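You operate a simulated robot arm through the tools that you are given. There is no shell and no other tool. Be economical: measure what you need, move in short steps, check, and stop when the job is done.

The job below is to be done with a simulated robot arm. You get a single attempt, and the scene is never put back.

TASK
Tip the clover seed into the hopper, shut its lid and set rate 4.
Fine: spill none; stand the empty tub back. Set down upright: what you pick out.

Only the result counts: the job must be done as asked and must still hold three seconds after the hand-in. Knocking over, shifting, dropping, spilling or breaking anything else fails it. Lids that push on must go on centred and level and be pressed home; caps that screw on are set level and turned clockwise until they are tight.

THE ROBOT
A 6-joint arm with a two-finger parallel gripper on a trunk, on a base that drives. Base frame: it is fixed to the floor where the robot stands at the start and does not move with it; the origin is under the middle of the robot, x ahead of it, y to its left, z up. Lengths are in cm, angles in rad, forces in N, time in s.
With the tool pointing down near the work surface it reaches from about 14 to 82 cm from the robot's upright axis, wherever it stands. Its first joint turns from -2.897 to 2.897 rad. Places, roughly: crank handle [30, 0, 30]; hopper lid [50, -10, 40]; rate dial [60, 10, 30]; seed lever [40, 0, 30]; seeder [80, -40, 30]. Payload 3.91 kg.
The TCP is the grasp point between the finger pads, 3 cm short of the fingertips. In the tool frame z runs along the fingers and y along their closing line. The gripper opens to 11 cm. The fingers are 2 cm wide and 1 cm thick; the gripper's body (4.8 by 11.2 cm) begins 5.5 cm behind the TCP.
Orientation is told as [roll, pitch, yaw] about the base's x, y, z axes, in that order, counted from this pose: with the fingers straight down and closing along the base's y, the tool's x points along the base's -x, its y along +y and its z along -z.

THE INTERFACE
- The arm moves only by the tool nudge_tool. Its argument "increments" is a list of rows, each a list of 2 entries, a list of its own where there are three numbers: the shift along the tool's x, y, z in units of 40 mm (1.0 is 40 mm), then the turn, a rotation vector about the tool's x, y, z in units of 8 degrees (1.0 is 8 degrees). In form: [[[dx, dy, dz], [wx, wy, wz]], ...]. A call has 1 to 10 rows; each row shifts and turns the commanded pose from where the row before left it, along the tool's axes as they then stand. "grip" is the finger opening in cm, from 0 to 11, set as the call begins (left out, the last holds). A call with a number of a shift or a turn outside -1 to 1 is refused whole. A row lasts 0.2 s, in which the tool goes at most 5 cm and 0.15 rad; a call with a longer step from one row to the next is refused whole, and so is a gripper value outside its range. Where a pose cannot be reached the arm comes as near as it can. A force on the tool above 90 N (or 10 N above the force at the start of the call, whichever is more), or a blocked arm, ends the call early, and 0.2 s more pass. The fingers move at their own pace (about 10.8 cm/s each) and stop on an object; they squeeze with about 26 N. The grip force told is the motor's: it shows also when the fingers shut on nothing. Time passes only in rows, and 0.2 s behind the last, so rows that do not move let the fingers close. It gives the time, the measured TCP pose, the force on the tool (base axes), the opening and the grip force at its end, in the units of the frame above (readings bear some noise), with the torque about the TCP (base axes, N m) and any sound that the robot's microphone picked up, and new pictures: "views" is both (left out), scene, wrist or none.
- Cameras (640 x 400 px; columns grow to the right, rows downward): "scene" is now at [-9.98, -4.16, 117.15]; the picture's right is [-0.50, -0.86, 0.00], its down [-0.62, 0.36, -0.69] and it looks along [0.60, -0.35, -0.72] (base axes); focal length 259 px, centre (320, 200). "wrist" rides on the gripper at [7.7, 0.7, -11.5] in the tool frame; the picture's right is [-0.09, 1.00, 0.00], its down [-0.80, -0.07, -0.59] and it looks along [-0.59, -0.05, 0.80] (tool axes); focal length 270 px, centre (320, 200). There is no depth. A picture from a camera that has moved, and an enlarged one, comes with that camera's place and axes in the base frame and with its lens.
- slide_trunk(by): slides the trunk up (or, below 0, down) by that many cm; the arm and the scene camera ride with it, the base frame stays. It gives what a move gives, with no picture.
- base_move(legs): drives the robot by 1 to 6 legs, each [ahead, left, turn to the left] in cm, cm and rad, along the robot's own axes; the way and the turn of a leg run together, so that a leg with both is an arc; at most 150 cm and 3.142 rad a leg. The arm and the cameras ride along, it lands a little off, and it stops where it bumps. It gives what a move gives, and a new picture of the scene camera.
- turn_head(pan, tilt): turns the head with the scene camera to pan (to the left, within 1.501 rad either way) and tilt (down, from -0.506 to 1.204), counted from straight ahead of the robot. It gives what a move gives, and a new picture of the scene camera.
- enlarge(camera, box): a new picture of the part [left, top, right, bottom] of that camera's present view, enlarged. The clock stands still meanwhile.
- hand_in(): hands the job in; it is judged then, once.

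Work in short steps. Places have to be worked out from the pictures, the camera data and where the tool is seen: move nearer, look again, correct. Check each grasp and each placing, and mend what went wrong. You have 120 turns and 260 pictures in all, those below and enlarged ones among them. Open the gripper and draw the arm clear of the work before you hand the job in, unless the task says otherwise; then end with one line.

The tools are called after "Call:" by a JSON object that holds its "api" and its "payload". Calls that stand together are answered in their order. nudge_tool: Moves the arm, as the interface text tells. Its arguments: {"type":"object","properties":{"increments":{"type":"array","items":{"type":"array"}},"grip":{"type":"number"},"views":{"type":"string","enum":["both","scene","wrist","none"]}},"required":["increments"]} The other tools are called the same way: slide_trunk (by) slides the trunk up or down; base_move (legs) drives the base; turn_head (pan, tilt) turns the head that bears the scene camera; enlarge (camera, box) takes an enlarged picture of a part of a camera's view; hand_in () hands the job in.

At the start:

```text
time_s: 0.0
tcp_pos: [41.28, -31.1, 84.28]
tcp_rot: [-0.002, 0.001, 0.0]
ft_force: [0.7, -0.1, 1.2]
torque: [-0.01, -0.01, 0.0]
opening: 10.99
gripper_force: 0.1
trunk travel left (down, up): [-12.5, 41.5]
robot x, y, heading: [-0.0, 0.22, -0.001]
head pan, tilt: [-0.529, 0.808]
```

scene: 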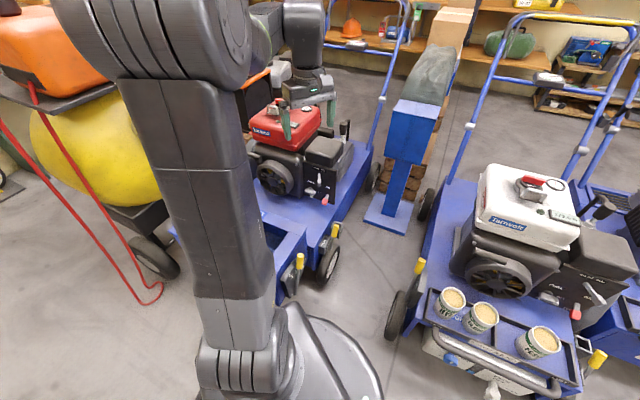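
wrist: 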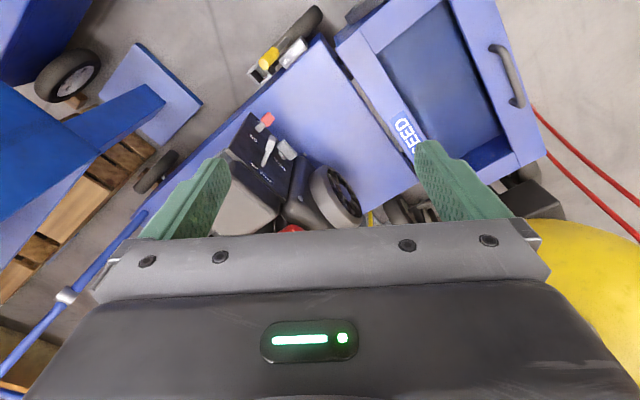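

The tubs are on a tray at the lower right, and the hopper marked SEED lies behind the arm. I'll enlarge both to read labels.

Call:
{"api": "enlarge", "payload": {"camera": "scene", "box": [400, 260, 620, 400]}}

Call:
{"api": "enlarge", "payload": {"camera": "wrist", "box": [180, 0, 580, 250]}}

Call:
{"api": "enlarge", "payload": {"camera": "scene", "box": [220, 80, 400, 310]}}

```text
2.86 times, centred on (510, 330) of scene
camera zoom: at [-9.98, -4.16, 117.15], right [-0.5, -0.86, 0.0], down [-0.62, 0.36, -0.69], along [0.6, -0.35, -0.72], focal length 739 px, centre (-223, -171)
```

zoom: 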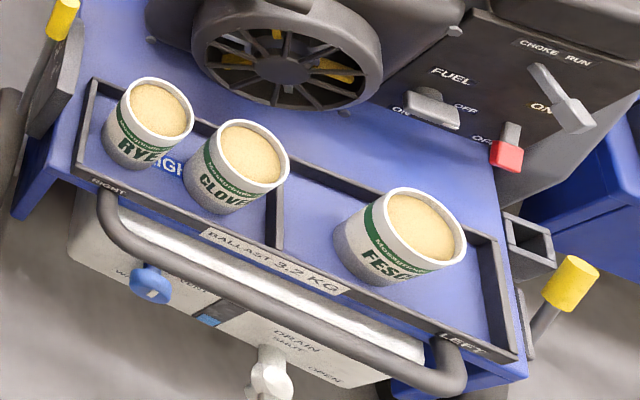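

```text
1.60 times, centred on (380, 125) of wrist
camera zoom: at [33.58, -30.4, 95.8], right [0.09, 1.0, 0.0], down [0.8, -0.07, 0.59], along [0.59, -0.05, -0.8], focal length 432 px, centre (224, 320)
```

zoom: 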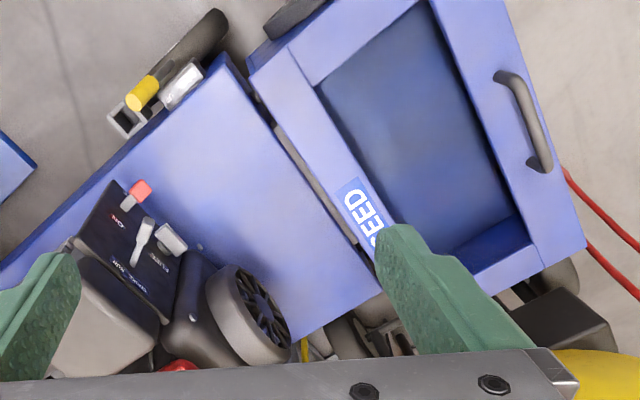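

```text
1.74 times, centred on (310, 195) of scene
camera zoom: at [-9.98, -4.16, 117.15], right [-0.5, -0.86, 0.0], down [-0.62, 0.36, -0.69], along [0.6, -0.35, -0.72], focal length 450 px, centre (337, 209)
```

zoom: 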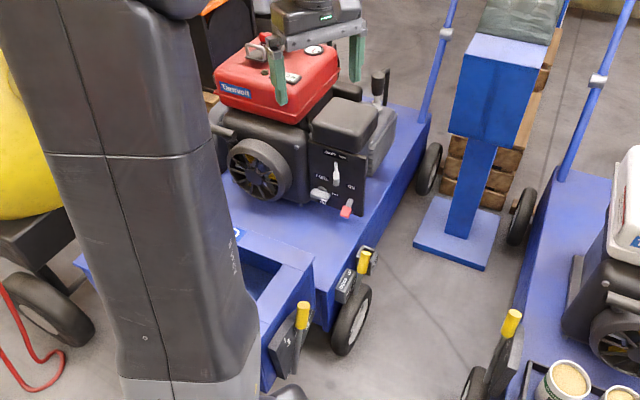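

Tubs: Rye, Clover, Fescue on the right machine. I'll survey with the head to see the seeder (lid, dial, lever).

Call:
{"api": "turn_head", "payload": {"pan": 0.3, "tilt": 0.8}}

Call:
{"api": "turn_head", "payload": {"pan": -1.2, "tilt": 0.8}}

Call:
{"api": "turn_head", "payload": {"pan": -0.2, "tilt": 1.1}}

```text
time_s: 1.1
tcp_pos: [41.37, -31.1, 84.34]
tcp_rot: [0.002, 0.001, 0.001]
ft_force: [0.1, -0.5, 1.6]
torque: [0.01, 0.05, -0.01]
opening: 11.02
gripper_force: 0.0
trunk travel left (down, up): [-12.5, 41.5]
robot x, y, heading: [0.05, 0.06, -0.004]
head pan, tilt: [0.3, 0.799]
camera scene: at [-9.21, 2.27, 117.22], right [0.29, -0.96, 0.0], down [-0.69, -0.21, -0.7], along [0.67, 0.21, -0.72], focal length 259 px, centre (320, 200)
```

scene: 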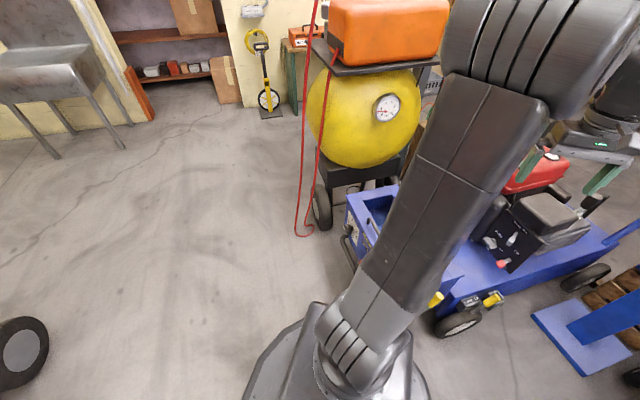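

```text
time_s: 2.8
tcp_pos: [41.39, -31.13, 84.3]
tcp_rot: [0.001, -0.001, 0.0]
ft_force: [0.0, 0.1, -0.2]
torque: [0.01, -0.01, -0.02]
opening: 11.0
gripper_force: 0.0
trunk travel left (down, up): [-12.5, 41.5]
robot x, y, heading: [0.19, 0.43, 0.001]
head pan, tilt: [-1.201, 0.799]
camera scene: at [-13.99, -7.63, 117.22], right [-0.93, -0.36, 0.0], down [-0.26, 0.67, -0.7], along [0.25, -0.65, -0.72], focal length 259 px, centre (320, 200)
```

scene: 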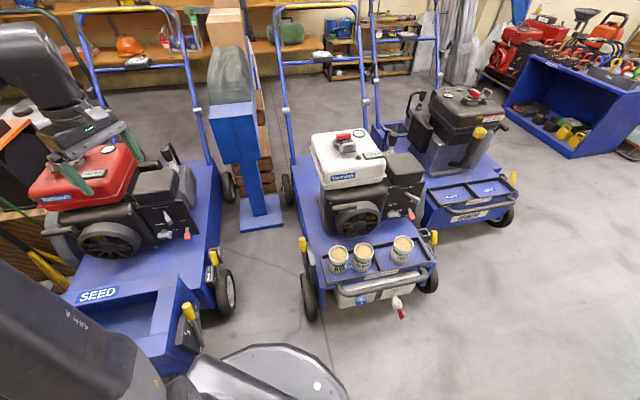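

```text
time_s: 4.0
tcp_pos: [41.32, -31.16, 84.37]
tcp_rot: [-0.002, 0.0, 0.0]
ft_force: [-0.1, -0.3, 0.1]
torque: [-0.02, 0.01, 0.0]
opening: 11.0
gripper_force: 0.1
trunk travel left (down, up): [-12.5, 41.5]
robot x, y, heading: [-0.03, -0.05, -0.002]
head pan, tilt: [-0.201, 1.1]
camera scene: at [-10.73, -1.37, 115.04], right [-0.2, -0.98, 0.0], down [-0.87, 0.18, -0.45], along [0.45, -0.09, -0.89], focal length 259 px, centre (320, 200)
```

scene: 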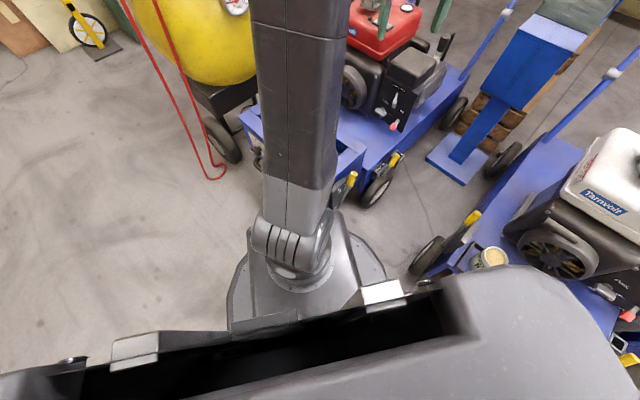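

The hopper sits around (46,-8,40). I swing the tool to the left for a look from the wrist camera at the hopper's front side.

Call:
{"api": "nudge_tool", "payload": {"increments": [[[0.2, 1, 0], [0, 0, 0]], [[0.2, 1, 0], [0, 0, 0]], [[0.2, 1, 0], [0, 0, 0]], [[0.2, 1, 0], [0, 0, 0]], [[0.2, 1, 0], [0, 0, 0]], [[0.2, 1, 0], [0, 0, 0]], [[0.2, 1, 0], [0, 0, 0]], [[0.2, 1, 0], [0, 0, 0]], [[0.2, 1, 0], [0, 0, 0]], [[0.2, 1, 0], [0, 0, 0]]]}}

```text
time_s: 6.2
tcp_pos: [33.32, 8.89, 84.2]
tcp_rot: [-0.001, 0.001, 0.0]
ft_force: [-0.5, -0.9, -0.1]
torque: [0.0, -0.01, 0.0]
opening: 10.98
gripper_force: 0.1
trunk travel left (down, up): [-12.5, 41.5]
robot x, y, heading: [0.13, 0.07, -0.001]
head pan, tilt: [-0.201, 1.1]
camera scene: at [-10.73, -1.37, 115.04], right [-0.2, -0.98, 0.0], down [-0.87, 0.18, -0.45], along [0.44, -0.09, -0.89], focal length 259 px, centre (320, 200)
camera wrist: at [25.38, 9.64, 95.62], right [0.09, 1.0, 0.0], down [0.8, -0.07, 0.59], along [0.59, -0.05, -0.8], focal length 270 px, centre (320, 200)
```

scene: 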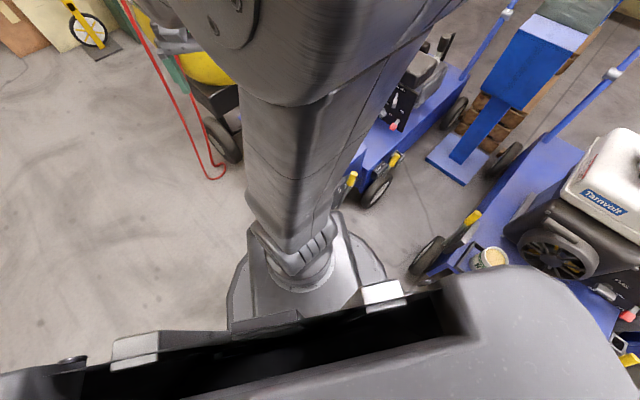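
wrist: 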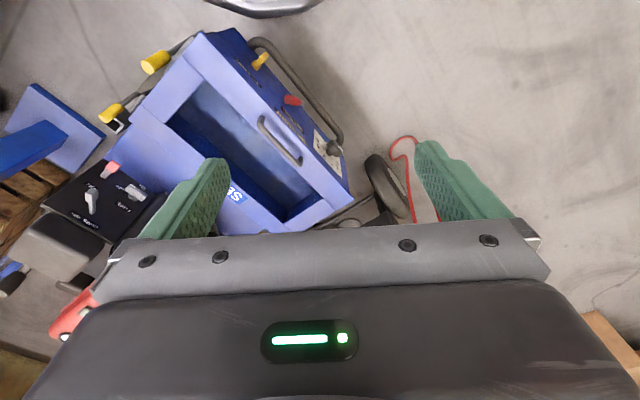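

The front panel with controls is visible; enlarging.

Call:
{"api": "enlarge", "payload": {"camera": "wrist", "box": [100, 10, 380, 240]}}

```text
1.74 times, centred on (240, 125) of wrist
camera zoom: at [25.38, 9.64, 95.62], right [0.09, 1.0, 0.0], down [0.8, -0.07, 0.59], along [0.59, -0.05, -0.8], focal length 470 px, centre (459, 330)
```

zoom: 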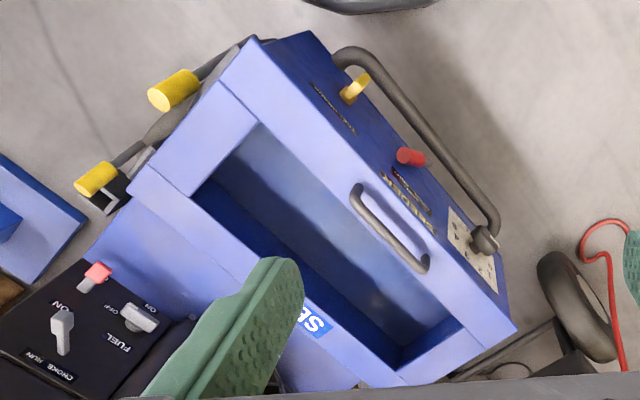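

I bring the wrist camera closer above the hopper to understand its lid.

Call:
{"api": "nudge_tool", "payload": {"increments": [[[-0.45, -0.85, 0.7], [0, 0, 0]], [[-0.45, -0.85, 0.7], [0, 0, 0]], [[-0.45, -0.85, 0.7], [0, 0, 0]], [[-0.45, -0.85, 0.7], [0, 0, 0]], [[-0.45, -0.85, 0.7], [0, 0, 0]]], "views": "wrist"}}

```text
time_s: 7.4
tcp_pos: [42.08, -8.08, 70.16]
tcp_rot: [-0.002, -0.001, 0.0]
ft_force: [-0.5, -0.5, 0.6]
torque: [-0.03, -0.04, -0.02]
opening: 11.03
gripper_force: 0.0
trunk travel left (down, up): [-12.5, 41.5]
robot x, y, heading: [0.24, 0.41, -0.0]
head pan, tilt: [-0.201, 1.1]
camera wrist: at [34.3, -7.35, 81.69], right [0.09, 1.0, 0.0], down [0.8, -0.07, 0.6], along [0.59, -0.05, -0.8], focal length 270 px, centre (320, 200)
```

wrist: 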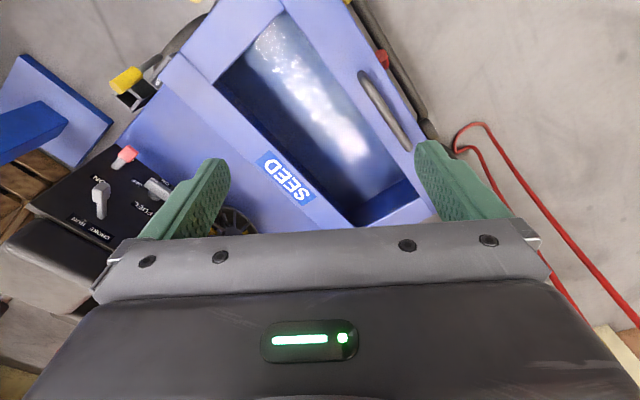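

Call:
{"api": "enlarge", "payload": {"camera": "wrist", "box": [140, 0, 460, 230]}}

Call:
{"api": "nudge_tool", "payload": {"increments": [[[0.5, 0.6, 0.2], [0, 0, 0]], [[0.8, 0.6, 0.2], [0, 0, 0]], [[0.8, 0.6, 0], [0, 0, 0]], [[0.8, 0.6, 0], [0, 0, 0]]], "views": "wrist"}}

```text
1.74 times, centred on (300, 115) of wrist
camera zoom: at [34.3, -7.35, 81.69], right [0.09, 1.0, 0.0], down [0.8, -0.07, 0.6], along [0.59, -0.05, -0.8], focal length 470 px, centre (355, 348)
```

zoom: 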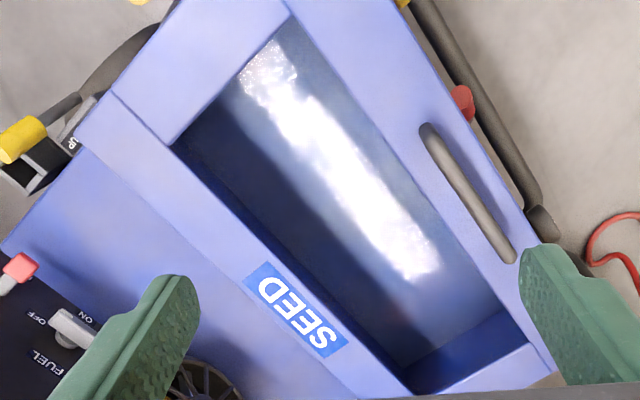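

```text
time_s: 8.4
tcp_pos: [30.86, 1.19, 68.72]
tcp_rot: [0.0, 0.0, -0.001]
ft_force: [0.1, 0.0, 0.6]
torque: [0.01, 0.05, 0.02]
opening: 10.99
gripper_force: 0.1
trunk travel left (down, up): [-12.5, 41.5]
robot x, y, heading: [-0.12, 0.13, -0.002]
head pan, tilt: [-0.201, 1.1]
camera wrist: at [23.08, 2.03, 80.18], right [0.09, 1.0, 0.0], down [0.8, -0.07, 0.59], along [0.59, -0.05, -0.8], focal length 270 px, centre (320, 200)
```

wrist: 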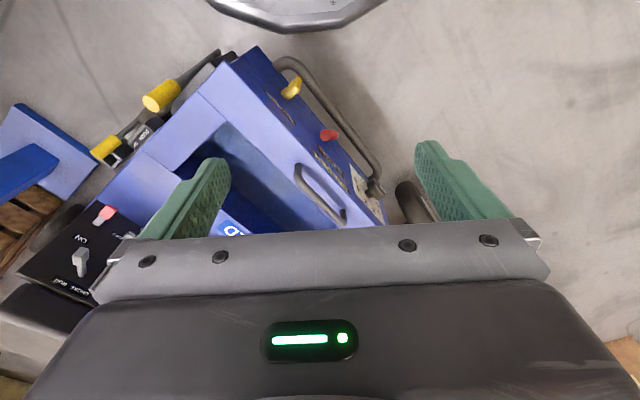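

Call:
{"api": "enlarge", "payload": {"camera": "wrist", "box": [190, 30, 400, 230]}}

```text
2.00 times, centred on (295, 130) of wrist
camera zoom: at [23.08, 2.03, 80.18], right [0.09, 1.0, 0.0], down [0.8, -0.07, 0.59], along [0.59, -0.05, -0.8], focal length 541 px, centre (370, 340)
```

zoom: 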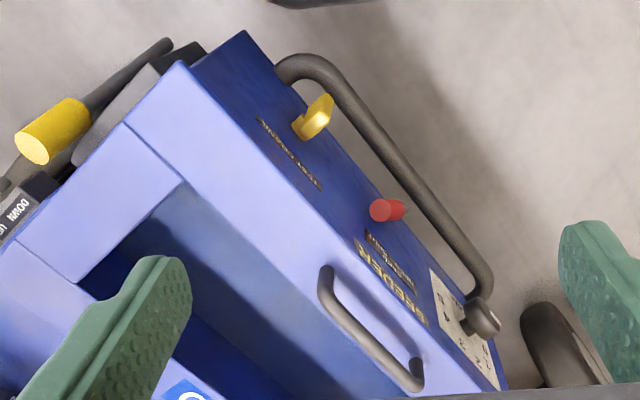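

The lid is still unclear. I swing the arm to the right so the scene camera can look straight at the hopper.

Call:
{"api": "nudge_tool", "payload": {"increments": [[[0, -1, -0.5], [0, 0, 0]], [[0, -1, -0.5], [0, 0, 0]], [[0.2, -1, -0.5], [0, 0, 0]], [[0.2, -1, -0.5], [0, 0, 0]], [[0.2, -1, 0], [0, 0, 0]], [[0.2, -1, 0], [0, 0, 0]], [[0.2, -1, 0], [0, 0, 0]], [[0.2, -1, 0], [0, 0, 0]], [[0.5, -1, 0], [0, 0, 0]], [[0.5, -1, 0], [0, 0, 0]]], "views": "none"}}

Call:
{"api": "nudge_tool", "payload": {"increments": [[[0.5, -1, 0], [0, 0, 0]], [[0.5, -1, 0], [0, 0, 0]], [[0.5, -1, 0], [0, 0, 0]], [[0.5, -1, 0], [0, 0, 0]]], "views": "none"}}

Call:
{"api": "turn_head", "payload": {"pan": -0.15, "tilt": 0.85}}

```text
time_s: 10.6
tcp_pos: [22.23, -38.54, 76.77]
tcp_rot: [-0.001, 0.001, -0.001]
ft_force: [-1.0, -0.8, 0.7]
torque: [-0.05, 0.03, 0.02]
opening: 10.98
gripper_force: 0.0
trunk travel left (down, up): [-12.5, 41.5]
robot x, y, heading: [-0.1, -0.32, -0.0]
head pan, tilt: [-0.201, 1.1]
```

```text
time_s: 11.6
tcp_pos: [14.13, -54.6, 76.79]
tcp_rot: [0.0, 0.001, 0.001]
ft_force: [-0.7, 0.3, 0.2]
torque: [-0.04, -0.04, -0.01]
opening: 11.04
gripper_force: 0.2
trunk travel left (down, up): [-12.5, 41.5]
robot x, y, heading: [0.22, -0.14, -0.004]
head pan, tilt: [-0.201, 1.1]
```

```text
time_s: 12.4
tcp_pos: [13.99, -54.6, 76.78]
tcp_rot: [0.001, 0.001, -0.001]
ft_force: [0.0, 0.7, -0.6]
torque: [0.01, 0.02, 0.01]
opening: 11.01
gripper_force: 0.0
trunk travel left (down, up): [-12.5, 41.5]
robot x, y, heading: [0.11, 0.27, -0.002]
head pan, tilt: [-0.15, 0.85]
camera scene: at [-9.2, -1.28, 116.81], right [-0.15, -0.99, 0.0], down [-0.74, 0.11, -0.66], along [0.65, -0.1, -0.75], focal length 259 px, centre (320, 200)
```

scene: 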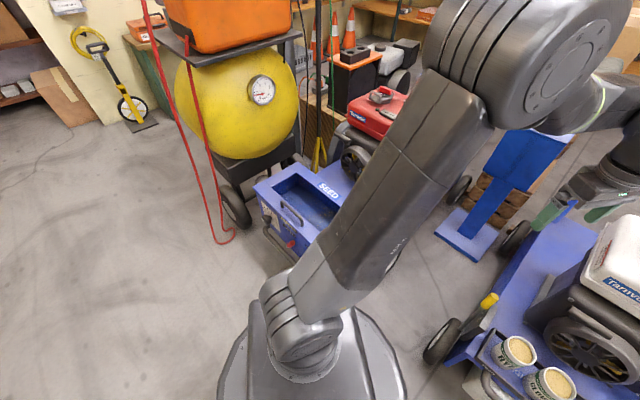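

Call:
{"api": "enlarge", "payload": {"camera": "scene", "box": [235, 140, 395, 265]}}

```text
3.20 times, centred on (315, 202) of scene
camera zoom: at [-9.2, -1.28, 116.81], right [-0.15, -0.99, 0.0], down [-0.74, 0.11, -0.66], along [0.65, -0.1, -0.75], focal length 828 px, centre (336, 192)
```

zoom: 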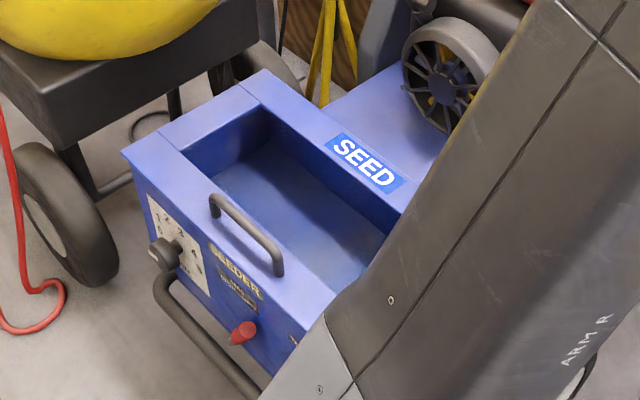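

I'll bring the wrist camera round to face the hopper's front panel.

Call:
{"api": "nudge_tool", "payload": {"increments": [[[-0.6, 1, 0], [0, 0, 0]], [[-0.6, 1, 0], [0, 0, 0]], [[-0.6, 1, 0], [0, 0, 0]], [[-0.6, 1, 0], [0, 0, 0]], [[-0.6, 1, 0], [0, 0, 0]], [[-0.6, 1, 0], [0, 0, 0]], [[-0.6, 1, 0], [0, 0, 0]], [[-0.6, 1, 0], [0, 0, 0]], [[0, 1, 0], [0, 0, 0]], [[0, 1, 0], [0, 0, 0]]], "views": "none"}}

Call:
{"api": "nudge_tool", "payload": {"increments": [[[0, 1, 0], [0, 0, 0]], [[0, 1, 0.5], [0, 0, 0]], [[0, 1, 0.5], [0, 0, 0]], [[0, 0.8, 0.5], [0, 0, 1]], [[0, 0, 0.5], [0, 0, 1]], [[0, 0, 0.5], [0, 0, 1]], [[0, 0, 0.5], [0, 0, 1]], [[0, 0, 0], [0, 0, 1]], [[0, 0, 0], [0, 0, 1]], [[0, 0, 0], [0, 0, 1]]], "views": "wrist"}}

```text
time_s: 14.6
tcp_pos: [33.1, -14.24, 77.04]
tcp_rot: [0.0, 0.0, 0.0]
ft_force: [0.3, -0.5, 0.0]
torque: [-0.02, 0.0, 0.07]
opening: 10.98
gripper_force: 0.0
trunk travel left (down, up): [-12.5, 41.5]
robot x, y, heading: [-0.25, 0.02, 0.001]
head pan, tilt: [-0.15, 0.85]
```

```text
time_s: 16.8
tcp_pos: [33.13, 0.52, 64.77]
tcp_rot: [-0.001, 0.0, -0.979]
ft_force: [0.8, 0.2, -0.1]
torque: [0.0, 0.01, 0.03]
opening: 11.01
gripper_force: 0.1
trunk travel left (down, up): [-12.5, 41.5]
robot x, y, heading: [0.18, -0.7, -0.001]
head pan, tilt: [-0.15, 0.85]
camera wrist: at [29.28, 7.44, 76.13], right [0.88, 0.48, 0.0], down [0.39, -0.7, 0.59], along [0.29, -0.52, -0.8], focal length 270 px, centre (320, 200)
```

wrist: 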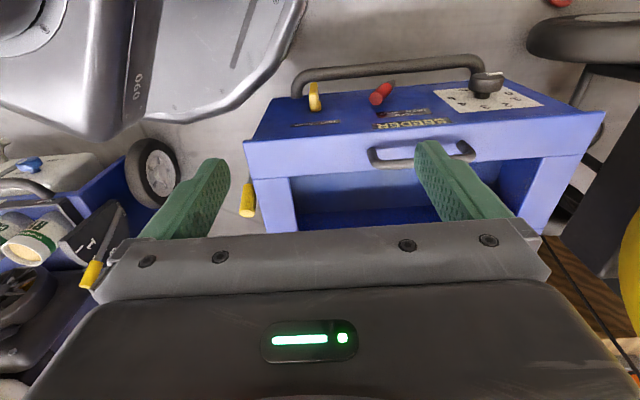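

Call:
{"api": "enlarge", "payload": {"camera": "wrist", "box": [220, 40, 620, 240]}}

```text
1.60 times, centred on (420, 140) of wrist
camera zoom: at [29.28, 7.44, 76.13], right [0.88, 0.48, 0.0], down [0.39, -0.7, 0.59], along [0.29, -0.52, -0.8], focal length 432 px, centre (160, 296)
```

zoom: 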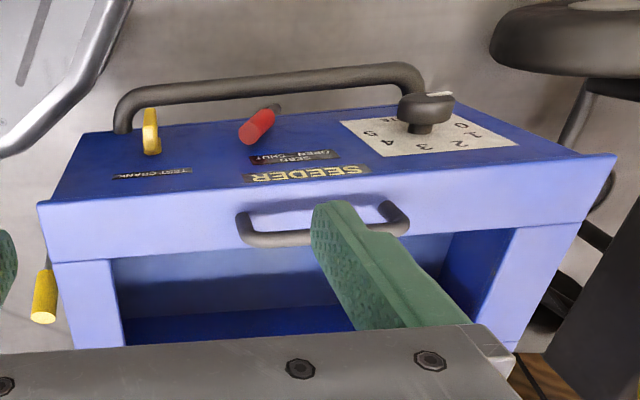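

The panel has the test crank, red seed lever (open/shut) and dial. The lid construction is still unclear; moving the camera directly over the opening.

Call:
{"api": "nudge_tool", "payload": {"increments": [[[-0.4, 0.8, 0.1], [0, 0, 0]], [[-0.4, 0.8, 0.1], [0, 0, 0]], [[-0.4, 0.8, 0.1], [0, 0, 0]], [[-0.4, 0.8, 0.1], [0, 0, 0]], [[-0.4, 0.4, 0.1], [0, 0, 0]]], "views": "none"}}

Call:
{"api": "enlarge", "payload": {"camera": "wrist", "box": [160, 0, 560, 240]}}

```text
time_s: 18.0
tcp_pos: [49.68, 1.98, 62.85]
tcp_rot: [0.0, 0.0, -0.978]
ft_force: [0.8, 0.4, 0.1]
torque: [-0.02, -0.04, -0.01]
opening: 11.0
gripper_force: 0.1
trunk travel left (down, up): [-12.5, 41.5]
robot x, y, heading: [0.04, 0.26, -0.003]
head pan, tilt: [-0.15, 0.85]
```

```text
1.60 times, centred on (360, 120) of wrist
camera zoom: at [45.82, 8.84, 74.35], right [0.88, 0.48, 0.0], down [0.39, -0.7, 0.59], along [0.29, -0.52, -0.8], focal length 432 px, centre (256, 328)
```

zoom: 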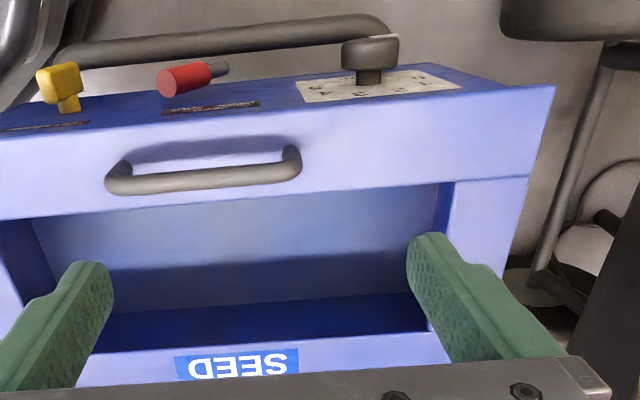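

I'll zoom tightly on the opening's inner edges to tell whether there's a pane/lid in it.

Call:
{"api": "enlarge", "payload": {"camera": "wrist", "box": [330, 80, 530, 205]}}

Call:
{"api": "enlarge", "payload": {"camera": "wrist", "box": [150, 90, 350, 240]}}

```text
3.20 times, centred on (430, 142) of wrist
camera zoom: at [45.82, 8.84, 74.35], right [0.88, 0.48, 0.0], down [0.39, -0.7, 0.59], along [0.29, -0.52, -0.8], focal length 865 px, centre (-32, 384)
```

zoom: 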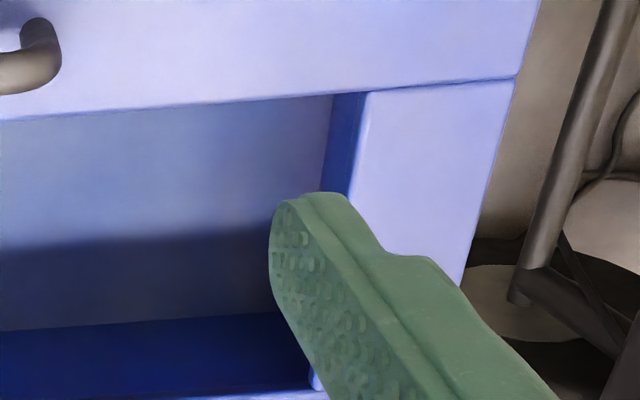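

```text
2.67 times, centred on (250, 165) of wrist
camera zoom: at [45.82, 8.84, 74.35], right [0.88, 0.48, 0.0], down [0.39, -0.7, 0.59], along [0.29, -0.52, -0.8], focal length 721 px, centre (507, 293)
```

zoom: 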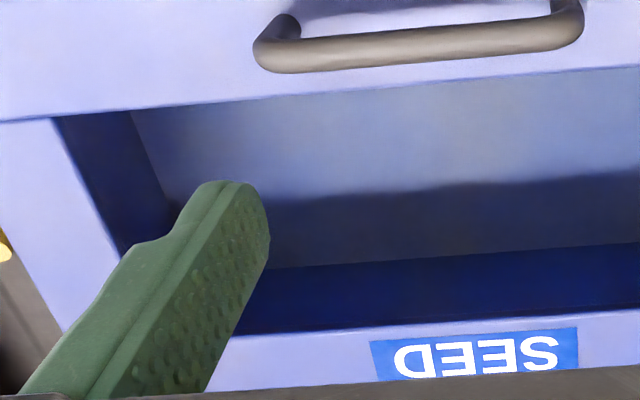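

The recess appears only ~5 cm deep with the front strip slightly proud. I'll look at the profile with the scene camera at higher zoom.

Call:
{"api": "turn_head", "payload": {"pan": 0.1, "tilt": 0.85}}

Call:
{"api": "turn_head", "payload": {"pan": -0.9, "tilt": 0.85}}

```text
time_s: 18.8
tcp_pos: [49.6, 1.99, 62.9]
tcp_rot: [0.002, 0.0, -0.977]
ft_force: [0.1, 0.3, 0.4]
torque: [-0.01, -0.01, 0.01]
opening: 11.0
gripper_force: 0.1
trunk travel left (down, up): [-12.5, 41.5]
robot x, y, heading: [0.15, 0.0, -0.004]
head pan, tilt: [0.099, 0.85]
camera scene: at [-9.13, 0.67, 116.81], right [0.1, -1.0, 0.0], down [-0.75, -0.07, -0.66], along [0.66, 0.07, -0.75], focal length 259 px, centre (320, 200)
```

scene: 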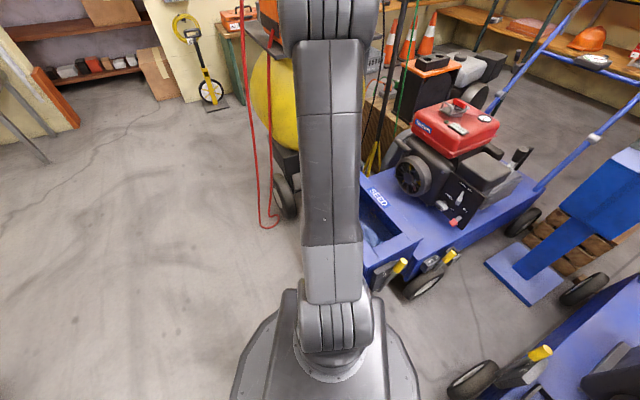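

```text
time_s: 20.0
tcp_pos: [49.67, 2.07, 63.0]
tcp_rot: [-0.001, 0.001, -0.977]
ft_force: [-0.6, -0.8, -0.1]
torque: [0.01, -0.01, 0.02]
opening: 11.03
gripper_force: 0.0
trunk travel left (down, up): [-12.5, 41.5]
robot x, y, heading: [0.15, -0.23, -0.003]
head pan, tilt: [-0.901, 0.85]
camera scene: at [-12.05, -6.22, 116.81], right [-0.78, -0.62, 0.0], down [-0.47, 0.59, -0.66], along [0.41, -0.52, -0.75], focal length 259 px, centre (320, 200)
```

scene: 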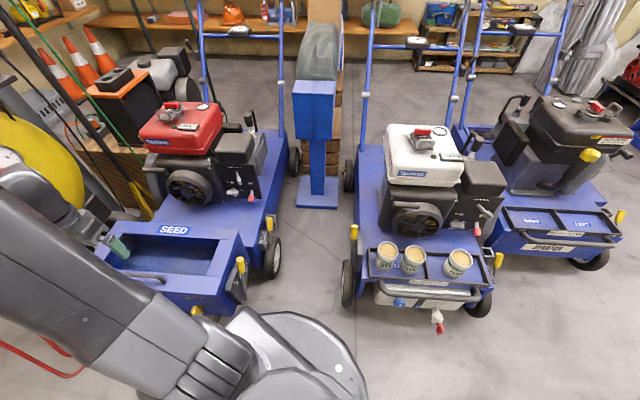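

Call:
{"api": "enlarge", "payload": {"camera": "scene", "box": [90, 200, 270, 320]}}

Call:
{"api": "enlarge", "payload": {"camera": "scene", "box": [335, 210, 515, 330]}}

```text
3.33 times, centred on (180, 260) of scene
camera zoom: at [-12.05, -6.22, 116.81], right [-0.78, -0.62, 0.0], down [-0.47, 0.59, -0.66], along [0.41, -0.52, -0.75], focal length 862 px, centre (787, 0)
```

zoom: 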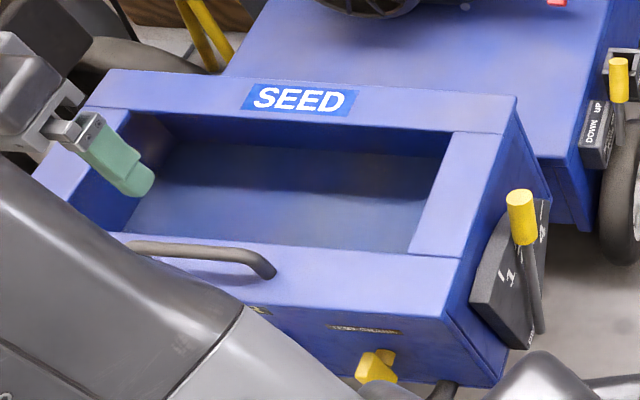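

```text
3.33 times, centred on (425, 270) of scene
camera zoom: at [-12.05, -6.22, 116.81], right [-0.78, -0.62, 0.0], down [-0.47, 0.59, -0.66], along [0.41, -0.52, -0.75], focal length 862 px, centre (-30, -33)
```

zoom: 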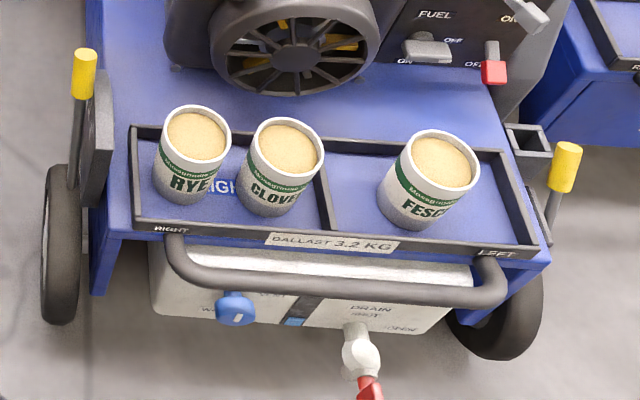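

I'll test the handle directly: rotate so the fingers close across the handle bar (yaw ≈ +0.59).

Call:
{"api": "nudge_tool", "payload": {"increments": [[[0, 0, 0], [0, 0, -1]], [[0, 0, 0], [0, 0, -1]], [[0, 0, 0], [0, 0, -1]], [[0, 0, 0], [0, 0, -1]], [[0, 0, 0], [0, 0, -1]], [[0, 0, 0], [0, 0, -1]], [[0, 0, 0], [0, 0, -1]], [[0, 0, 0], [0, 0, -1]], [[0, 0, 0], [0, 0, -1]], [[0, 0, 0], [0, 0, -1]]], "views": "none"}}

Call:
{"api": "nudge_tool", "payload": {"increments": [[[0, 0, 0], [0, 0, -1]], [[0, 0, 0], [0, 0, -0.25]], [[0, 0, 0.2], [0, 0, 0]]], "grip": 5, "views": "wrist"}}

```text
time_s: 22.2
tcp_pos: [49.57, 2.16, 62.75]
tcp_rot: [0.0, 0.001, 0.421]
ft_force: [-0.3, -0.1, 0.2]
torque: [0.01, -0.01, 0.04]
opening: 10.99
gripper_force: 0.1
trunk travel left (down, up): [-12.5, 41.5]
robot x, y, heading: [0.45, 0.0, -0.0]
head pan, tilt: [-0.901, 0.85]
```

```text
time_s: 23.0
tcp_pos: [49.67, 2.13, 61.99]
tcp_rot: [0.001, 0.0, 0.595]
ft_force: [-0.7, 0.1, 0.9]
torque: [-0.05, -0.04, -0.02]
opening: 4.98
gripper_force: 0.0
trunk travel left (down, up): [-12.5, 41.5]
robot x, y, heading: [0.21, -0.17, 0.0]
head pan, tilt: [-0.901, 0.85]
camera wrist: at [42.76, -1.56, 73.38], right [-0.48, 0.87, 0.0], down [0.7, 0.39, 0.59], along [0.52, 0.29, -0.8], focal length 270 px, centre (320, 200)
```

wrist: 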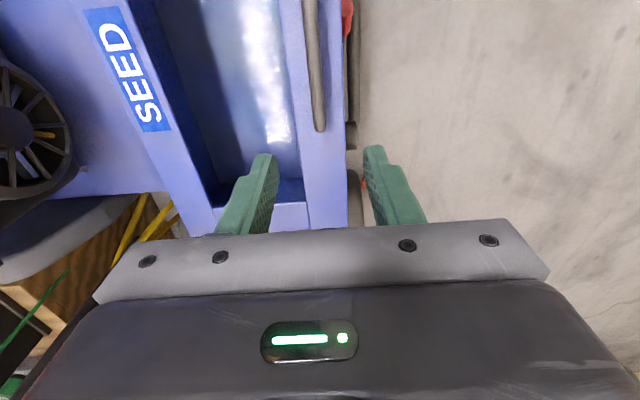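

Handle lies at n≈26, z≈50, along the finger midline. I shift to its middle and descend, then close softly.

Call:
{"api": "nudge_tool", "payload": {"increments": [[[0.4, 0, 0.5], [0, 0, 0]], [[0.4, 0, 0.5], [0, 0, 0]], [[0, 0, 0.5], [0, 0, 0]], [[0, 0, 0.5], [0, 0, 0]], [[0, 0, 0.4], [0, 0, 0]]], "views": "wrist"}}

```text
time_s: 24.2
tcp_pos: [47.03, 0.31, 52.41]
tcp_rot: [0.001, 0.001, 0.594]
ft_force: [0.5, 0.5, 0.1]
torque: [-0.01, 0.0, 0.03]
opening: 5.03
gripper_force: 0.1
trunk travel left (down, up): [-12.5, 41.5]
robot x, y, heading: [0.3, -0.09, -0.002]
head pan, tilt: [-0.901, 0.85]
camera wrist: at [40.15, -3.34, 63.8], right [-0.48, 0.88, 0.0], down [0.7, 0.39, 0.59], along [0.52, 0.29, -0.8], focal length 270 px, centre (320, 200)
```

wrist: 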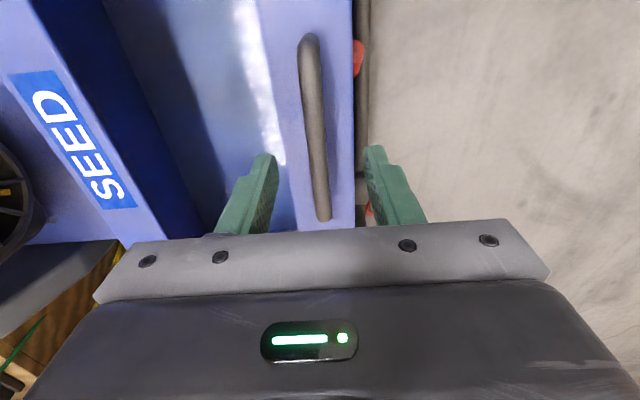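

Call:
{"api": "nudge_tool", "payload": {"increments": [[[0, 0, 0.3], [0, 0, 0]], [[0, 0, 0], [0, 0, 0]], [[0, 0, 0], [0, 0, 0]]], "grip": 0, "views": "wrist"}}

```text
time_s: 25.0
tcp_pos: [47.23, 0.23, 51.34]
tcp_rot: [-0.001, -0.004, 0.592]
ft_force: [7.4, -8.2, 33.2]
torque: [-0.73, 0.51, -0.06]
opening: 1.16
gripper_force: 44.4
trunk travel left (down, up): [-12.5, 41.5]
robot x, y, heading: [-0.23, -0.48, -0.003]
head pan, tilt: [-0.901, 0.85]
camera wrist: at [40.17, -3.45, 62.75], right [-0.48, 0.87, 0.0], down [0.7, 0.39, 0.6], along [0.52, 0.29, -0.8], focal length 270 px, centre (320, 200)
```

wrist: 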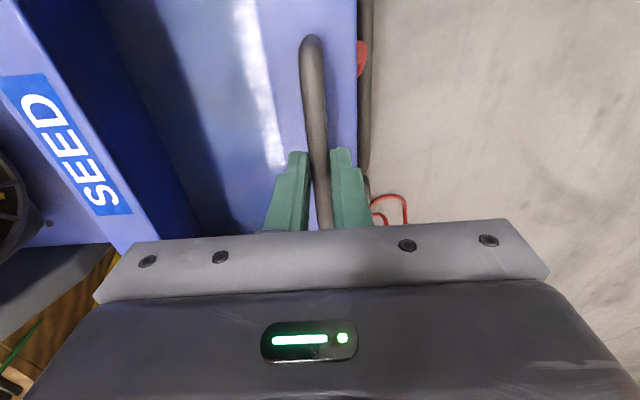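

Handle gripped (1.2 cm); fingertips press on the strip. I ease up slightly and then try a small push towards the back (tool −y) to feel whether it slides.

Call:
{"api": "nudge_tool", "payload": {"increments": [[[0, 0, -0.08], [0, 0, 0]], [[0, -0.1, 0], [0, 0, 0]], [[0, -0.1, 0], [0, 0, 0]], [[0, -0.1, 0], [0, 0, 0]]], "views": "wrist"}}

```text
time_s: 26.0
tcp_pos: [47.16, 0.26, 51.54]
tcp_rot: [0.002, 0.004, 0.6]
ft_force: [-26.7, 85.8, 13.8]
torque: [2.13, 0.84, -0.35]
opening: 1.18
gripper_force: 45.0
trunk travel left (down, up): [-12.5, 41.5]
robot x, y, heading: [-0.22, 0.29, 0.006]
head pan, tilt: [-0.901, 0.85]
camera wrist: at [40.35, -3.53, 63.05], right [-0.49, 0.87, 0.0], down [0.7, 0.39, 0.59], along [0.52, 0.29, -0.81], focal length 270 px, centre (320, 200)
```

wrist: 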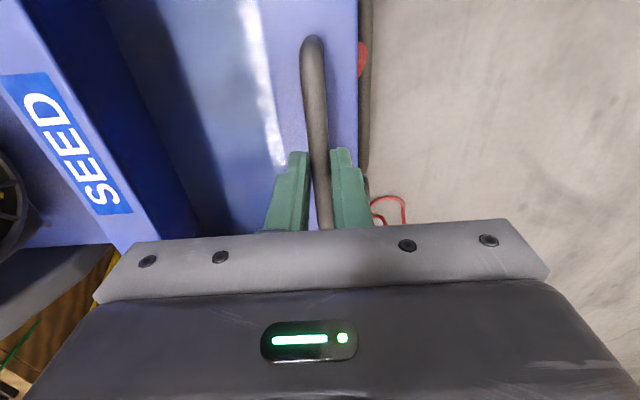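

It does not slide rearward. I undo that and try a small lift (lid hinged at the back?).

Call:
{"api": "nudge_tool", "payload": {"increments": [[[0, 0.15, 0], [0, 0, 0]], [[0, 0.15, 0], [0, 0, 0]], [[0, 0, -0.1], [0, 0, 0]], [[0, 0, -0.1], [0, 0, 0]], [[0, 0, -0.1], [0, 0, 0]], [[0, 0, -0.1], [0, 0, 0]]], "views": "wrist"}}

```text
time_s: 27.4
tcp_pos: [47.18, -0.01, 53.04]
tcp_rot: [-0.002, 0.0, 0.592]
ft_force: [22.2, -14.0, -11.8]
torque: [0.29, -1.44, -0.03]
opening: 1.16
gripper_force: 45.0
trunk travel left (down, up): [-12.5, 41.5]
robot x, y, heading: [0.12, -0.22, 0.0]
head pan, tilt: [-0.901, 0.85]
camera wrist: at [40.31, -3.65, 64.5], right [-0.48, 0.88, 0.0], down [0.7, 0.39, 0.6], along [0.52, 0.29, -0.8], focal length 270 px, centre (320, 200)
```

wrist: 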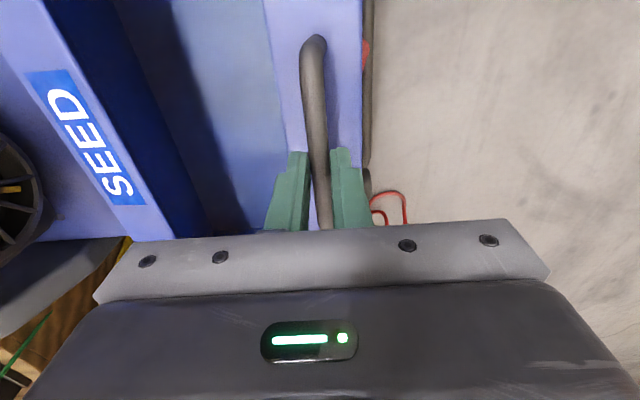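

The handle rose freely and the surface tilted: the whole recessed top is the lid, hinged at the back and currently shut. I'll lower it again, regrip closer to the fingertips so it can swing in the pads, then lift along an arc.

Call:
{"api": "nudge_tool", "payload": {"increments": [[[0, -0.05, 0.15], [0, 0, 0]], [[0, 0, 0.13], [0, 0, 0]]], "views": "none"}}

Call:
{"api": "nudge_tool", "payload": {"increments": [[[0, 0, 0], [0, 0, 0]], [[0, 0, -0.24], [0, 0, 0]]], "grip": 3, "views": "none"}}

Call:
{"api": "nudge_tool", "payload": {"increments": [[[0, 0, 0], [0, 0, 0]], [[0, 0, 0], [0, 0, 0]]], "grip": 0, "views": "wrist"}}

```text
time_s: 28.0
tcp_pos: [47.11, 0.26, 51.91]
tcp_rot: [0.001, 0.004, 0.594]
ft_force: [0.0, 23.3, 0.1]
torque: [0.67, -0.1, -0.14]
opening: 1.17
gripper_force: 45.2
trunk travel left (down, up): [-12.5, 41.5]
robot x, y, heading: [-0.33, -0.05, 0.003]
head pan, tilt: [-0.901, 0.85]
```

```text
time_s: 28.6
tcp_pos: [47.23, 0.03, 52.74]
tcp_rot: [0.0, 0.001, 0.594]
ft_force: [-0.3, 0.4, -0.7]
torque: [-0.03, 0.02, 0.0]
opening: 3.01
gripper_force: 0.0
trunk travel left (down, up): [-12.5, 41.5]
robot x, y, heading: [0.51, 0.45, 0.002]
head pan, tilt: [-0.901, 0.85]
```

```text
time_s: 29.2
tcp_pos: [47.12, 0.27, 52.78]
tcp_rot: [0.0, 0.001, 0.592]
ft_force: [1.2, -0.7, -0.2]
torque: [0.02, 0.0, 0.0]
opening: 0.02
gripper_force: 26.1
trunk travel left (down, up): [-12.5, 41.5]
robot x, y, heading: [0.37, 0.13, 0.001]
head pan, tilt: [-0.901, 0.85]
camera wrist: at [40.28, -3.52, 64.33], right [-0.48, 0.88, 0.0], down [0.7, 0.39, 0.59], along [0.52, 0.29, -0.8], focal length 270 px, centre (320, 200)
```

wrist: 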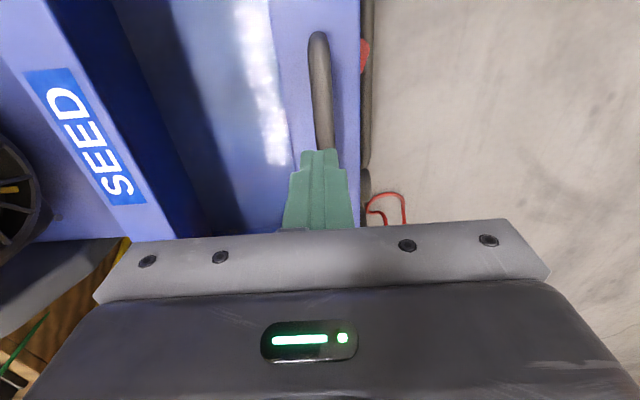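

Missed just above the bar. I reopen, go lower feeling for contact.

Call:
{"api": "nudge_tool", "payload": {"increments": [[[0, 0, 0], [0, 0, 0]], [[0, 0, 0.2], [0, 0, 0]], [[0, 0, 0.15], [0, 0, 0]], [[0, 0, 0.1], [0, 0, 0]]], "grip": 3, "views": "wrist"}}

```text
time_s: 30.2
tcp_pos: [47.21, 0.13, 51.1]
tcp_rot: [-0.001, 0.0, 0.594]
ft_force: [0.8, -0.9, 0.1]
torque: [0.01, -0.02, 0.02]
opening: 2.99
gripper_force: 0.1
trunk travel left (down, up): [-12.5, 41.5]
robot x, y, heading: [0.15, -0.28, 0.0]
head pan, tilt: [-0.901, 0.85]
camera wrist: at [40.2, -3.55, 62.54], right [-0.48, 0.88, 0.0], down [0.7, 0.39, 0.59], along [0.52, 0.29, -0.8], focal length 270 px, centre (320, 200)
```

wrist: 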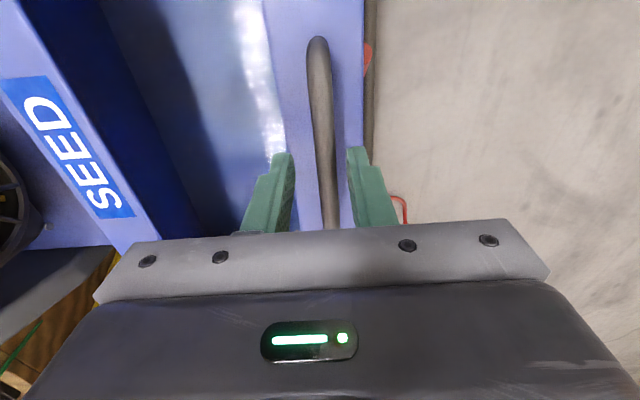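

No contact yet, so the earlier grip was on the bar's very top. I go 0.7 cm lower and close.

Call:
{"api": "nudge_tool", "payload": {"increments": [[[0, 0, 0.17], [0, 0, 0]], [[0, 0, 0], [0, 0, 0]]], "views": "none"}}

Call:
{"api": "nudge_tool", "payload": {"increments": [[[0, 0, 0], [0, 0, 0]], [[0, 0, 0], [0, 0, 0]]], "grip": 0, "views": "none"}}

```text
time_s: 30.8
tcp_pos: [46.88, 0.04, 50.47]
tcp_rot: [0.001, -0.001, 0.593]
ft_force: [-0.9, -0.2, -0.3]
torque: [0.0, 0.04, 0.0]
opening: 2.99
gripper_force: 0.0
trunk travel left (down, up): [-12.5, 41.5]
robot x, y, heading: [-0.2, 0.39, 0.001]
head pan, tilt: [-0.901, 0.85]
```

```text
time_s: 31.4
tcp_pos: [46.88, 0.33, 50.43]
tcp_rot: [0.0, 0.001, 0.594]
ft_force: [-8.3, 18.8, 1.2]
torque: [-0.4, 1.31, -0.05]
opening: 1.18
gripper_force: 44.7
trunk travel left (down, up): [-12.5, 41.5]
robot x, y, heading: [-0.48, -0.4, -0.004]
head pan, tilt: [-0.901, 0.85]
```

Gripped. Now I lift along an arc about an assumed back hinge (radius ~19 cm), first 20°, checking forces.

Call:
{"api": "nudge_tool", "payload": {"increments": [[[0, 0.04, -0.1], [0, 0, 0]], [[0, -0.04, -0.35], [0, 0, 0]], [[0, -0.12, -0.41], [0, 0, 0]], [[0, -0.15, -0.39], [0, 0, 0]], [[0, -0.18, -0.36], [0, 0, 0]]], "views": "wrist"}}

```text
time_s: 32.6
tcp_pos: [48.1, -1.5, 57.04]
tcp_rot: [-0.003, 0.0, 0.592]
ft_force: [12.8, -15.1, -17.0]
torque: [0.4, -1.1, -0.06]
opening: 1.18
gripper_force: 45.1
trunk travel left (down, up): [-12.5, 41.5]
robot x, y, heading: [-0.1, -0.04, 0.003]
head pan, tilt: [-0.901, 0.85]
camera wrist: at [41.21, -5.18, 68.34], right [-0.48, 0.88, 0.0], down [0.7, 0.39, 0.59], along [0.52, 0.29, -0.8], focal length 270 px, centre (320, 200)
```

wrist: 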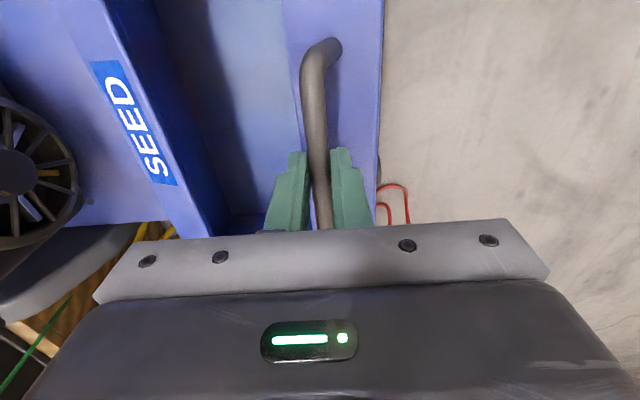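

Lid rises; it pulls rearward, so I add more rearward motion and continue to ~45°.

Call:
{"api": "nudge_tool", "payload": {"increments": [[[0, -0.27, -0.35], [0, 0, 0]], [[0, -0.29, -0.33], [0, 0, 0]], [[0, -0.32, -0.31], [0, 0, 0]], [[0, -0.34, -0.28], [0, 0, 0]], [[0, -0.36, -0.25], [0, 0, 0]]], "views": "wrist"}}

```text
time_s: 33.8
tcp_pos: [51.55, -6.46, 63.3]
tcp_rot: [-0.003, -0.004, 0.594]
ft_force: [-17.9, 14.0, 25.3]
torque: [0.31, 0.26, -0.04]
opening: 1.17
gripper_force: 45.2
trunk travel left (down, up): [-12.5, 41.5]
robot x, y, heading: [0.1, -0.18, 0.001]
head pan, tilt: [-0.901, 0.85]
camera wrist: at [44.6, -10.26, 74.7], right [-0.48, 0.87, 0.0], down [0.7, 0.39, 0.6], along [0.52, 0.29, -0.8], focal length 270 px, centre (320, 200)
```

wrist: 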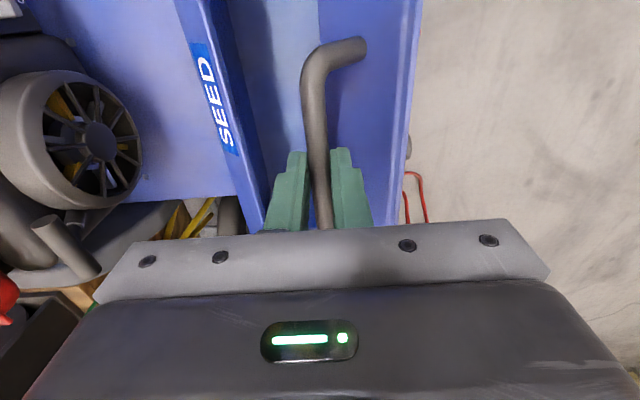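

Fitting the arc: hinge about n=43, R≈16.8, lid ~54° open. I continue to about 85°.

Call:
{"api": "nudge_tool", "payload": {"increments": [[[0, -0.3, -0.24], [0, 0, 0]], [[0, -0.32, -0.2], [0, 0, 0]], [[0, -0.35, -0.12], [0, 0, 0]], [[0, -0.35, -0.08], [0, 0, 0]], [[0, -0.36, -0.04], [0, 0, 0]]]}}

```text
time_s: 35.0
tcp_pos: [55.26, -12.24, 66.09]
tcp_rot: [-0.006, -0.005, 0.596]
ft_force: [-7.1, 9.8, 41.6]
torque: [0.21, 0.03, -0.11]
opening: 1.17
gripper_force: 45.3
trunk travel left (down, up): [-12.5, 41.5]
robot x, y, heading: [0.12, -0.29, -0.002]
head pan, tilt: [-0.901, 0.85]
camera scene: at [-12.38, -6.1, 116.81], right [-0.78, -0.62, 0.0], down [-0.46, 0.59, -0.66], along [0.41, -0.52, -0.75], focal length 259 px, centre (320, 200)
camera wrist: at [48.34, -15.81, 77.43], right [-0.49, 0.87, -0.01], down [0.7, 0.39, 0.6], along [0.53, 0.29, -0.8], focal length 270 px, centre (320, 200)
```

scene: 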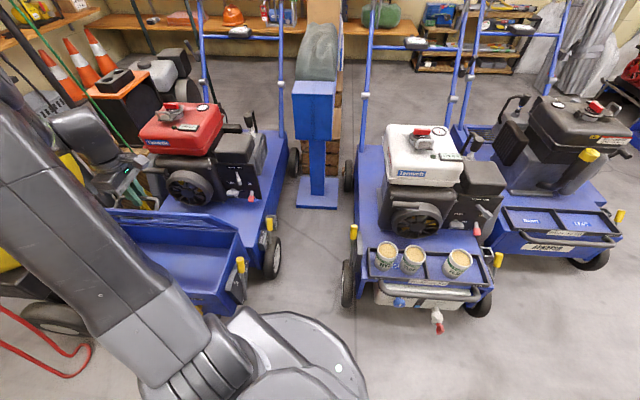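
wrist: 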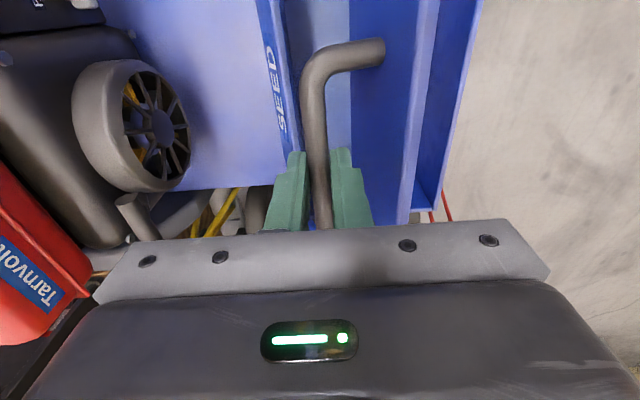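

Nearly vertical, hopper now open beneath. I continue over centre towards the stop.

Call:
{"api": "nudge_tool", "payload": {"increments": [[[0, -0.25, -0.12], [0, 0, 0]], [[0, -0.3, 0.0], [0, 0, 0]], [[0, -0.3, 0.04], [0, 0, 0]], [[0, -0.3, 0.08], [0, 0, 0]]]}}

```text
time_s: 36.0
tcp_pos: [57.8, -16.07, 66.0]
tcp_rot: [-0.007, -0.003, 0.595]
ft_force: [-1.1, 0.9, 44.5]
torque: [0.01, 0.02, -0.09]
opening: 1.18
gripper_force: 45.0
trunk travel left (down, up): [-12.5, 41.5]
robot x, y, heading: [-0.28, -0.12, 0.001]
head pan, tilt: [-0.901, 0.85]
camera scene: at [-12.38, -6.13, 116.8], right [-0.78, -0.62, 0.0], down [-0.46, 0.59, -0.66], along [0.41, -0.52, -0.75], focal length 259 px, centre (320, 200)
camera wrist: at [50.96, -19.72, 77.41], right [-0.48, 0.88, -0.01], down [0.7, 0.39, 0.6], along [0.53, 0.29, -0.8], focal length 270 px, centre (320, 200)
```

scene: 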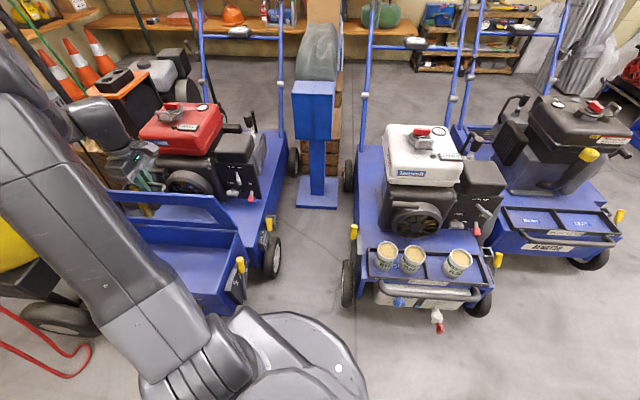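
wrist: 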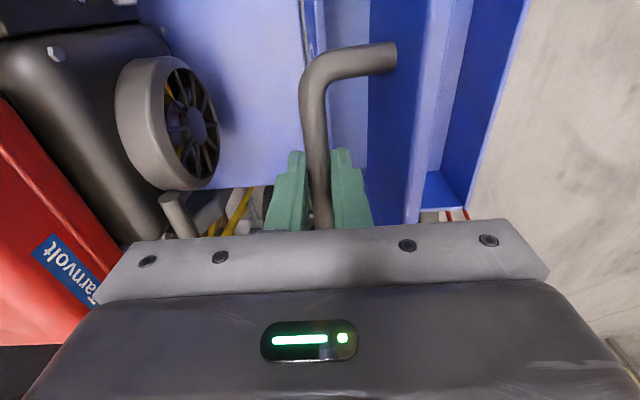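

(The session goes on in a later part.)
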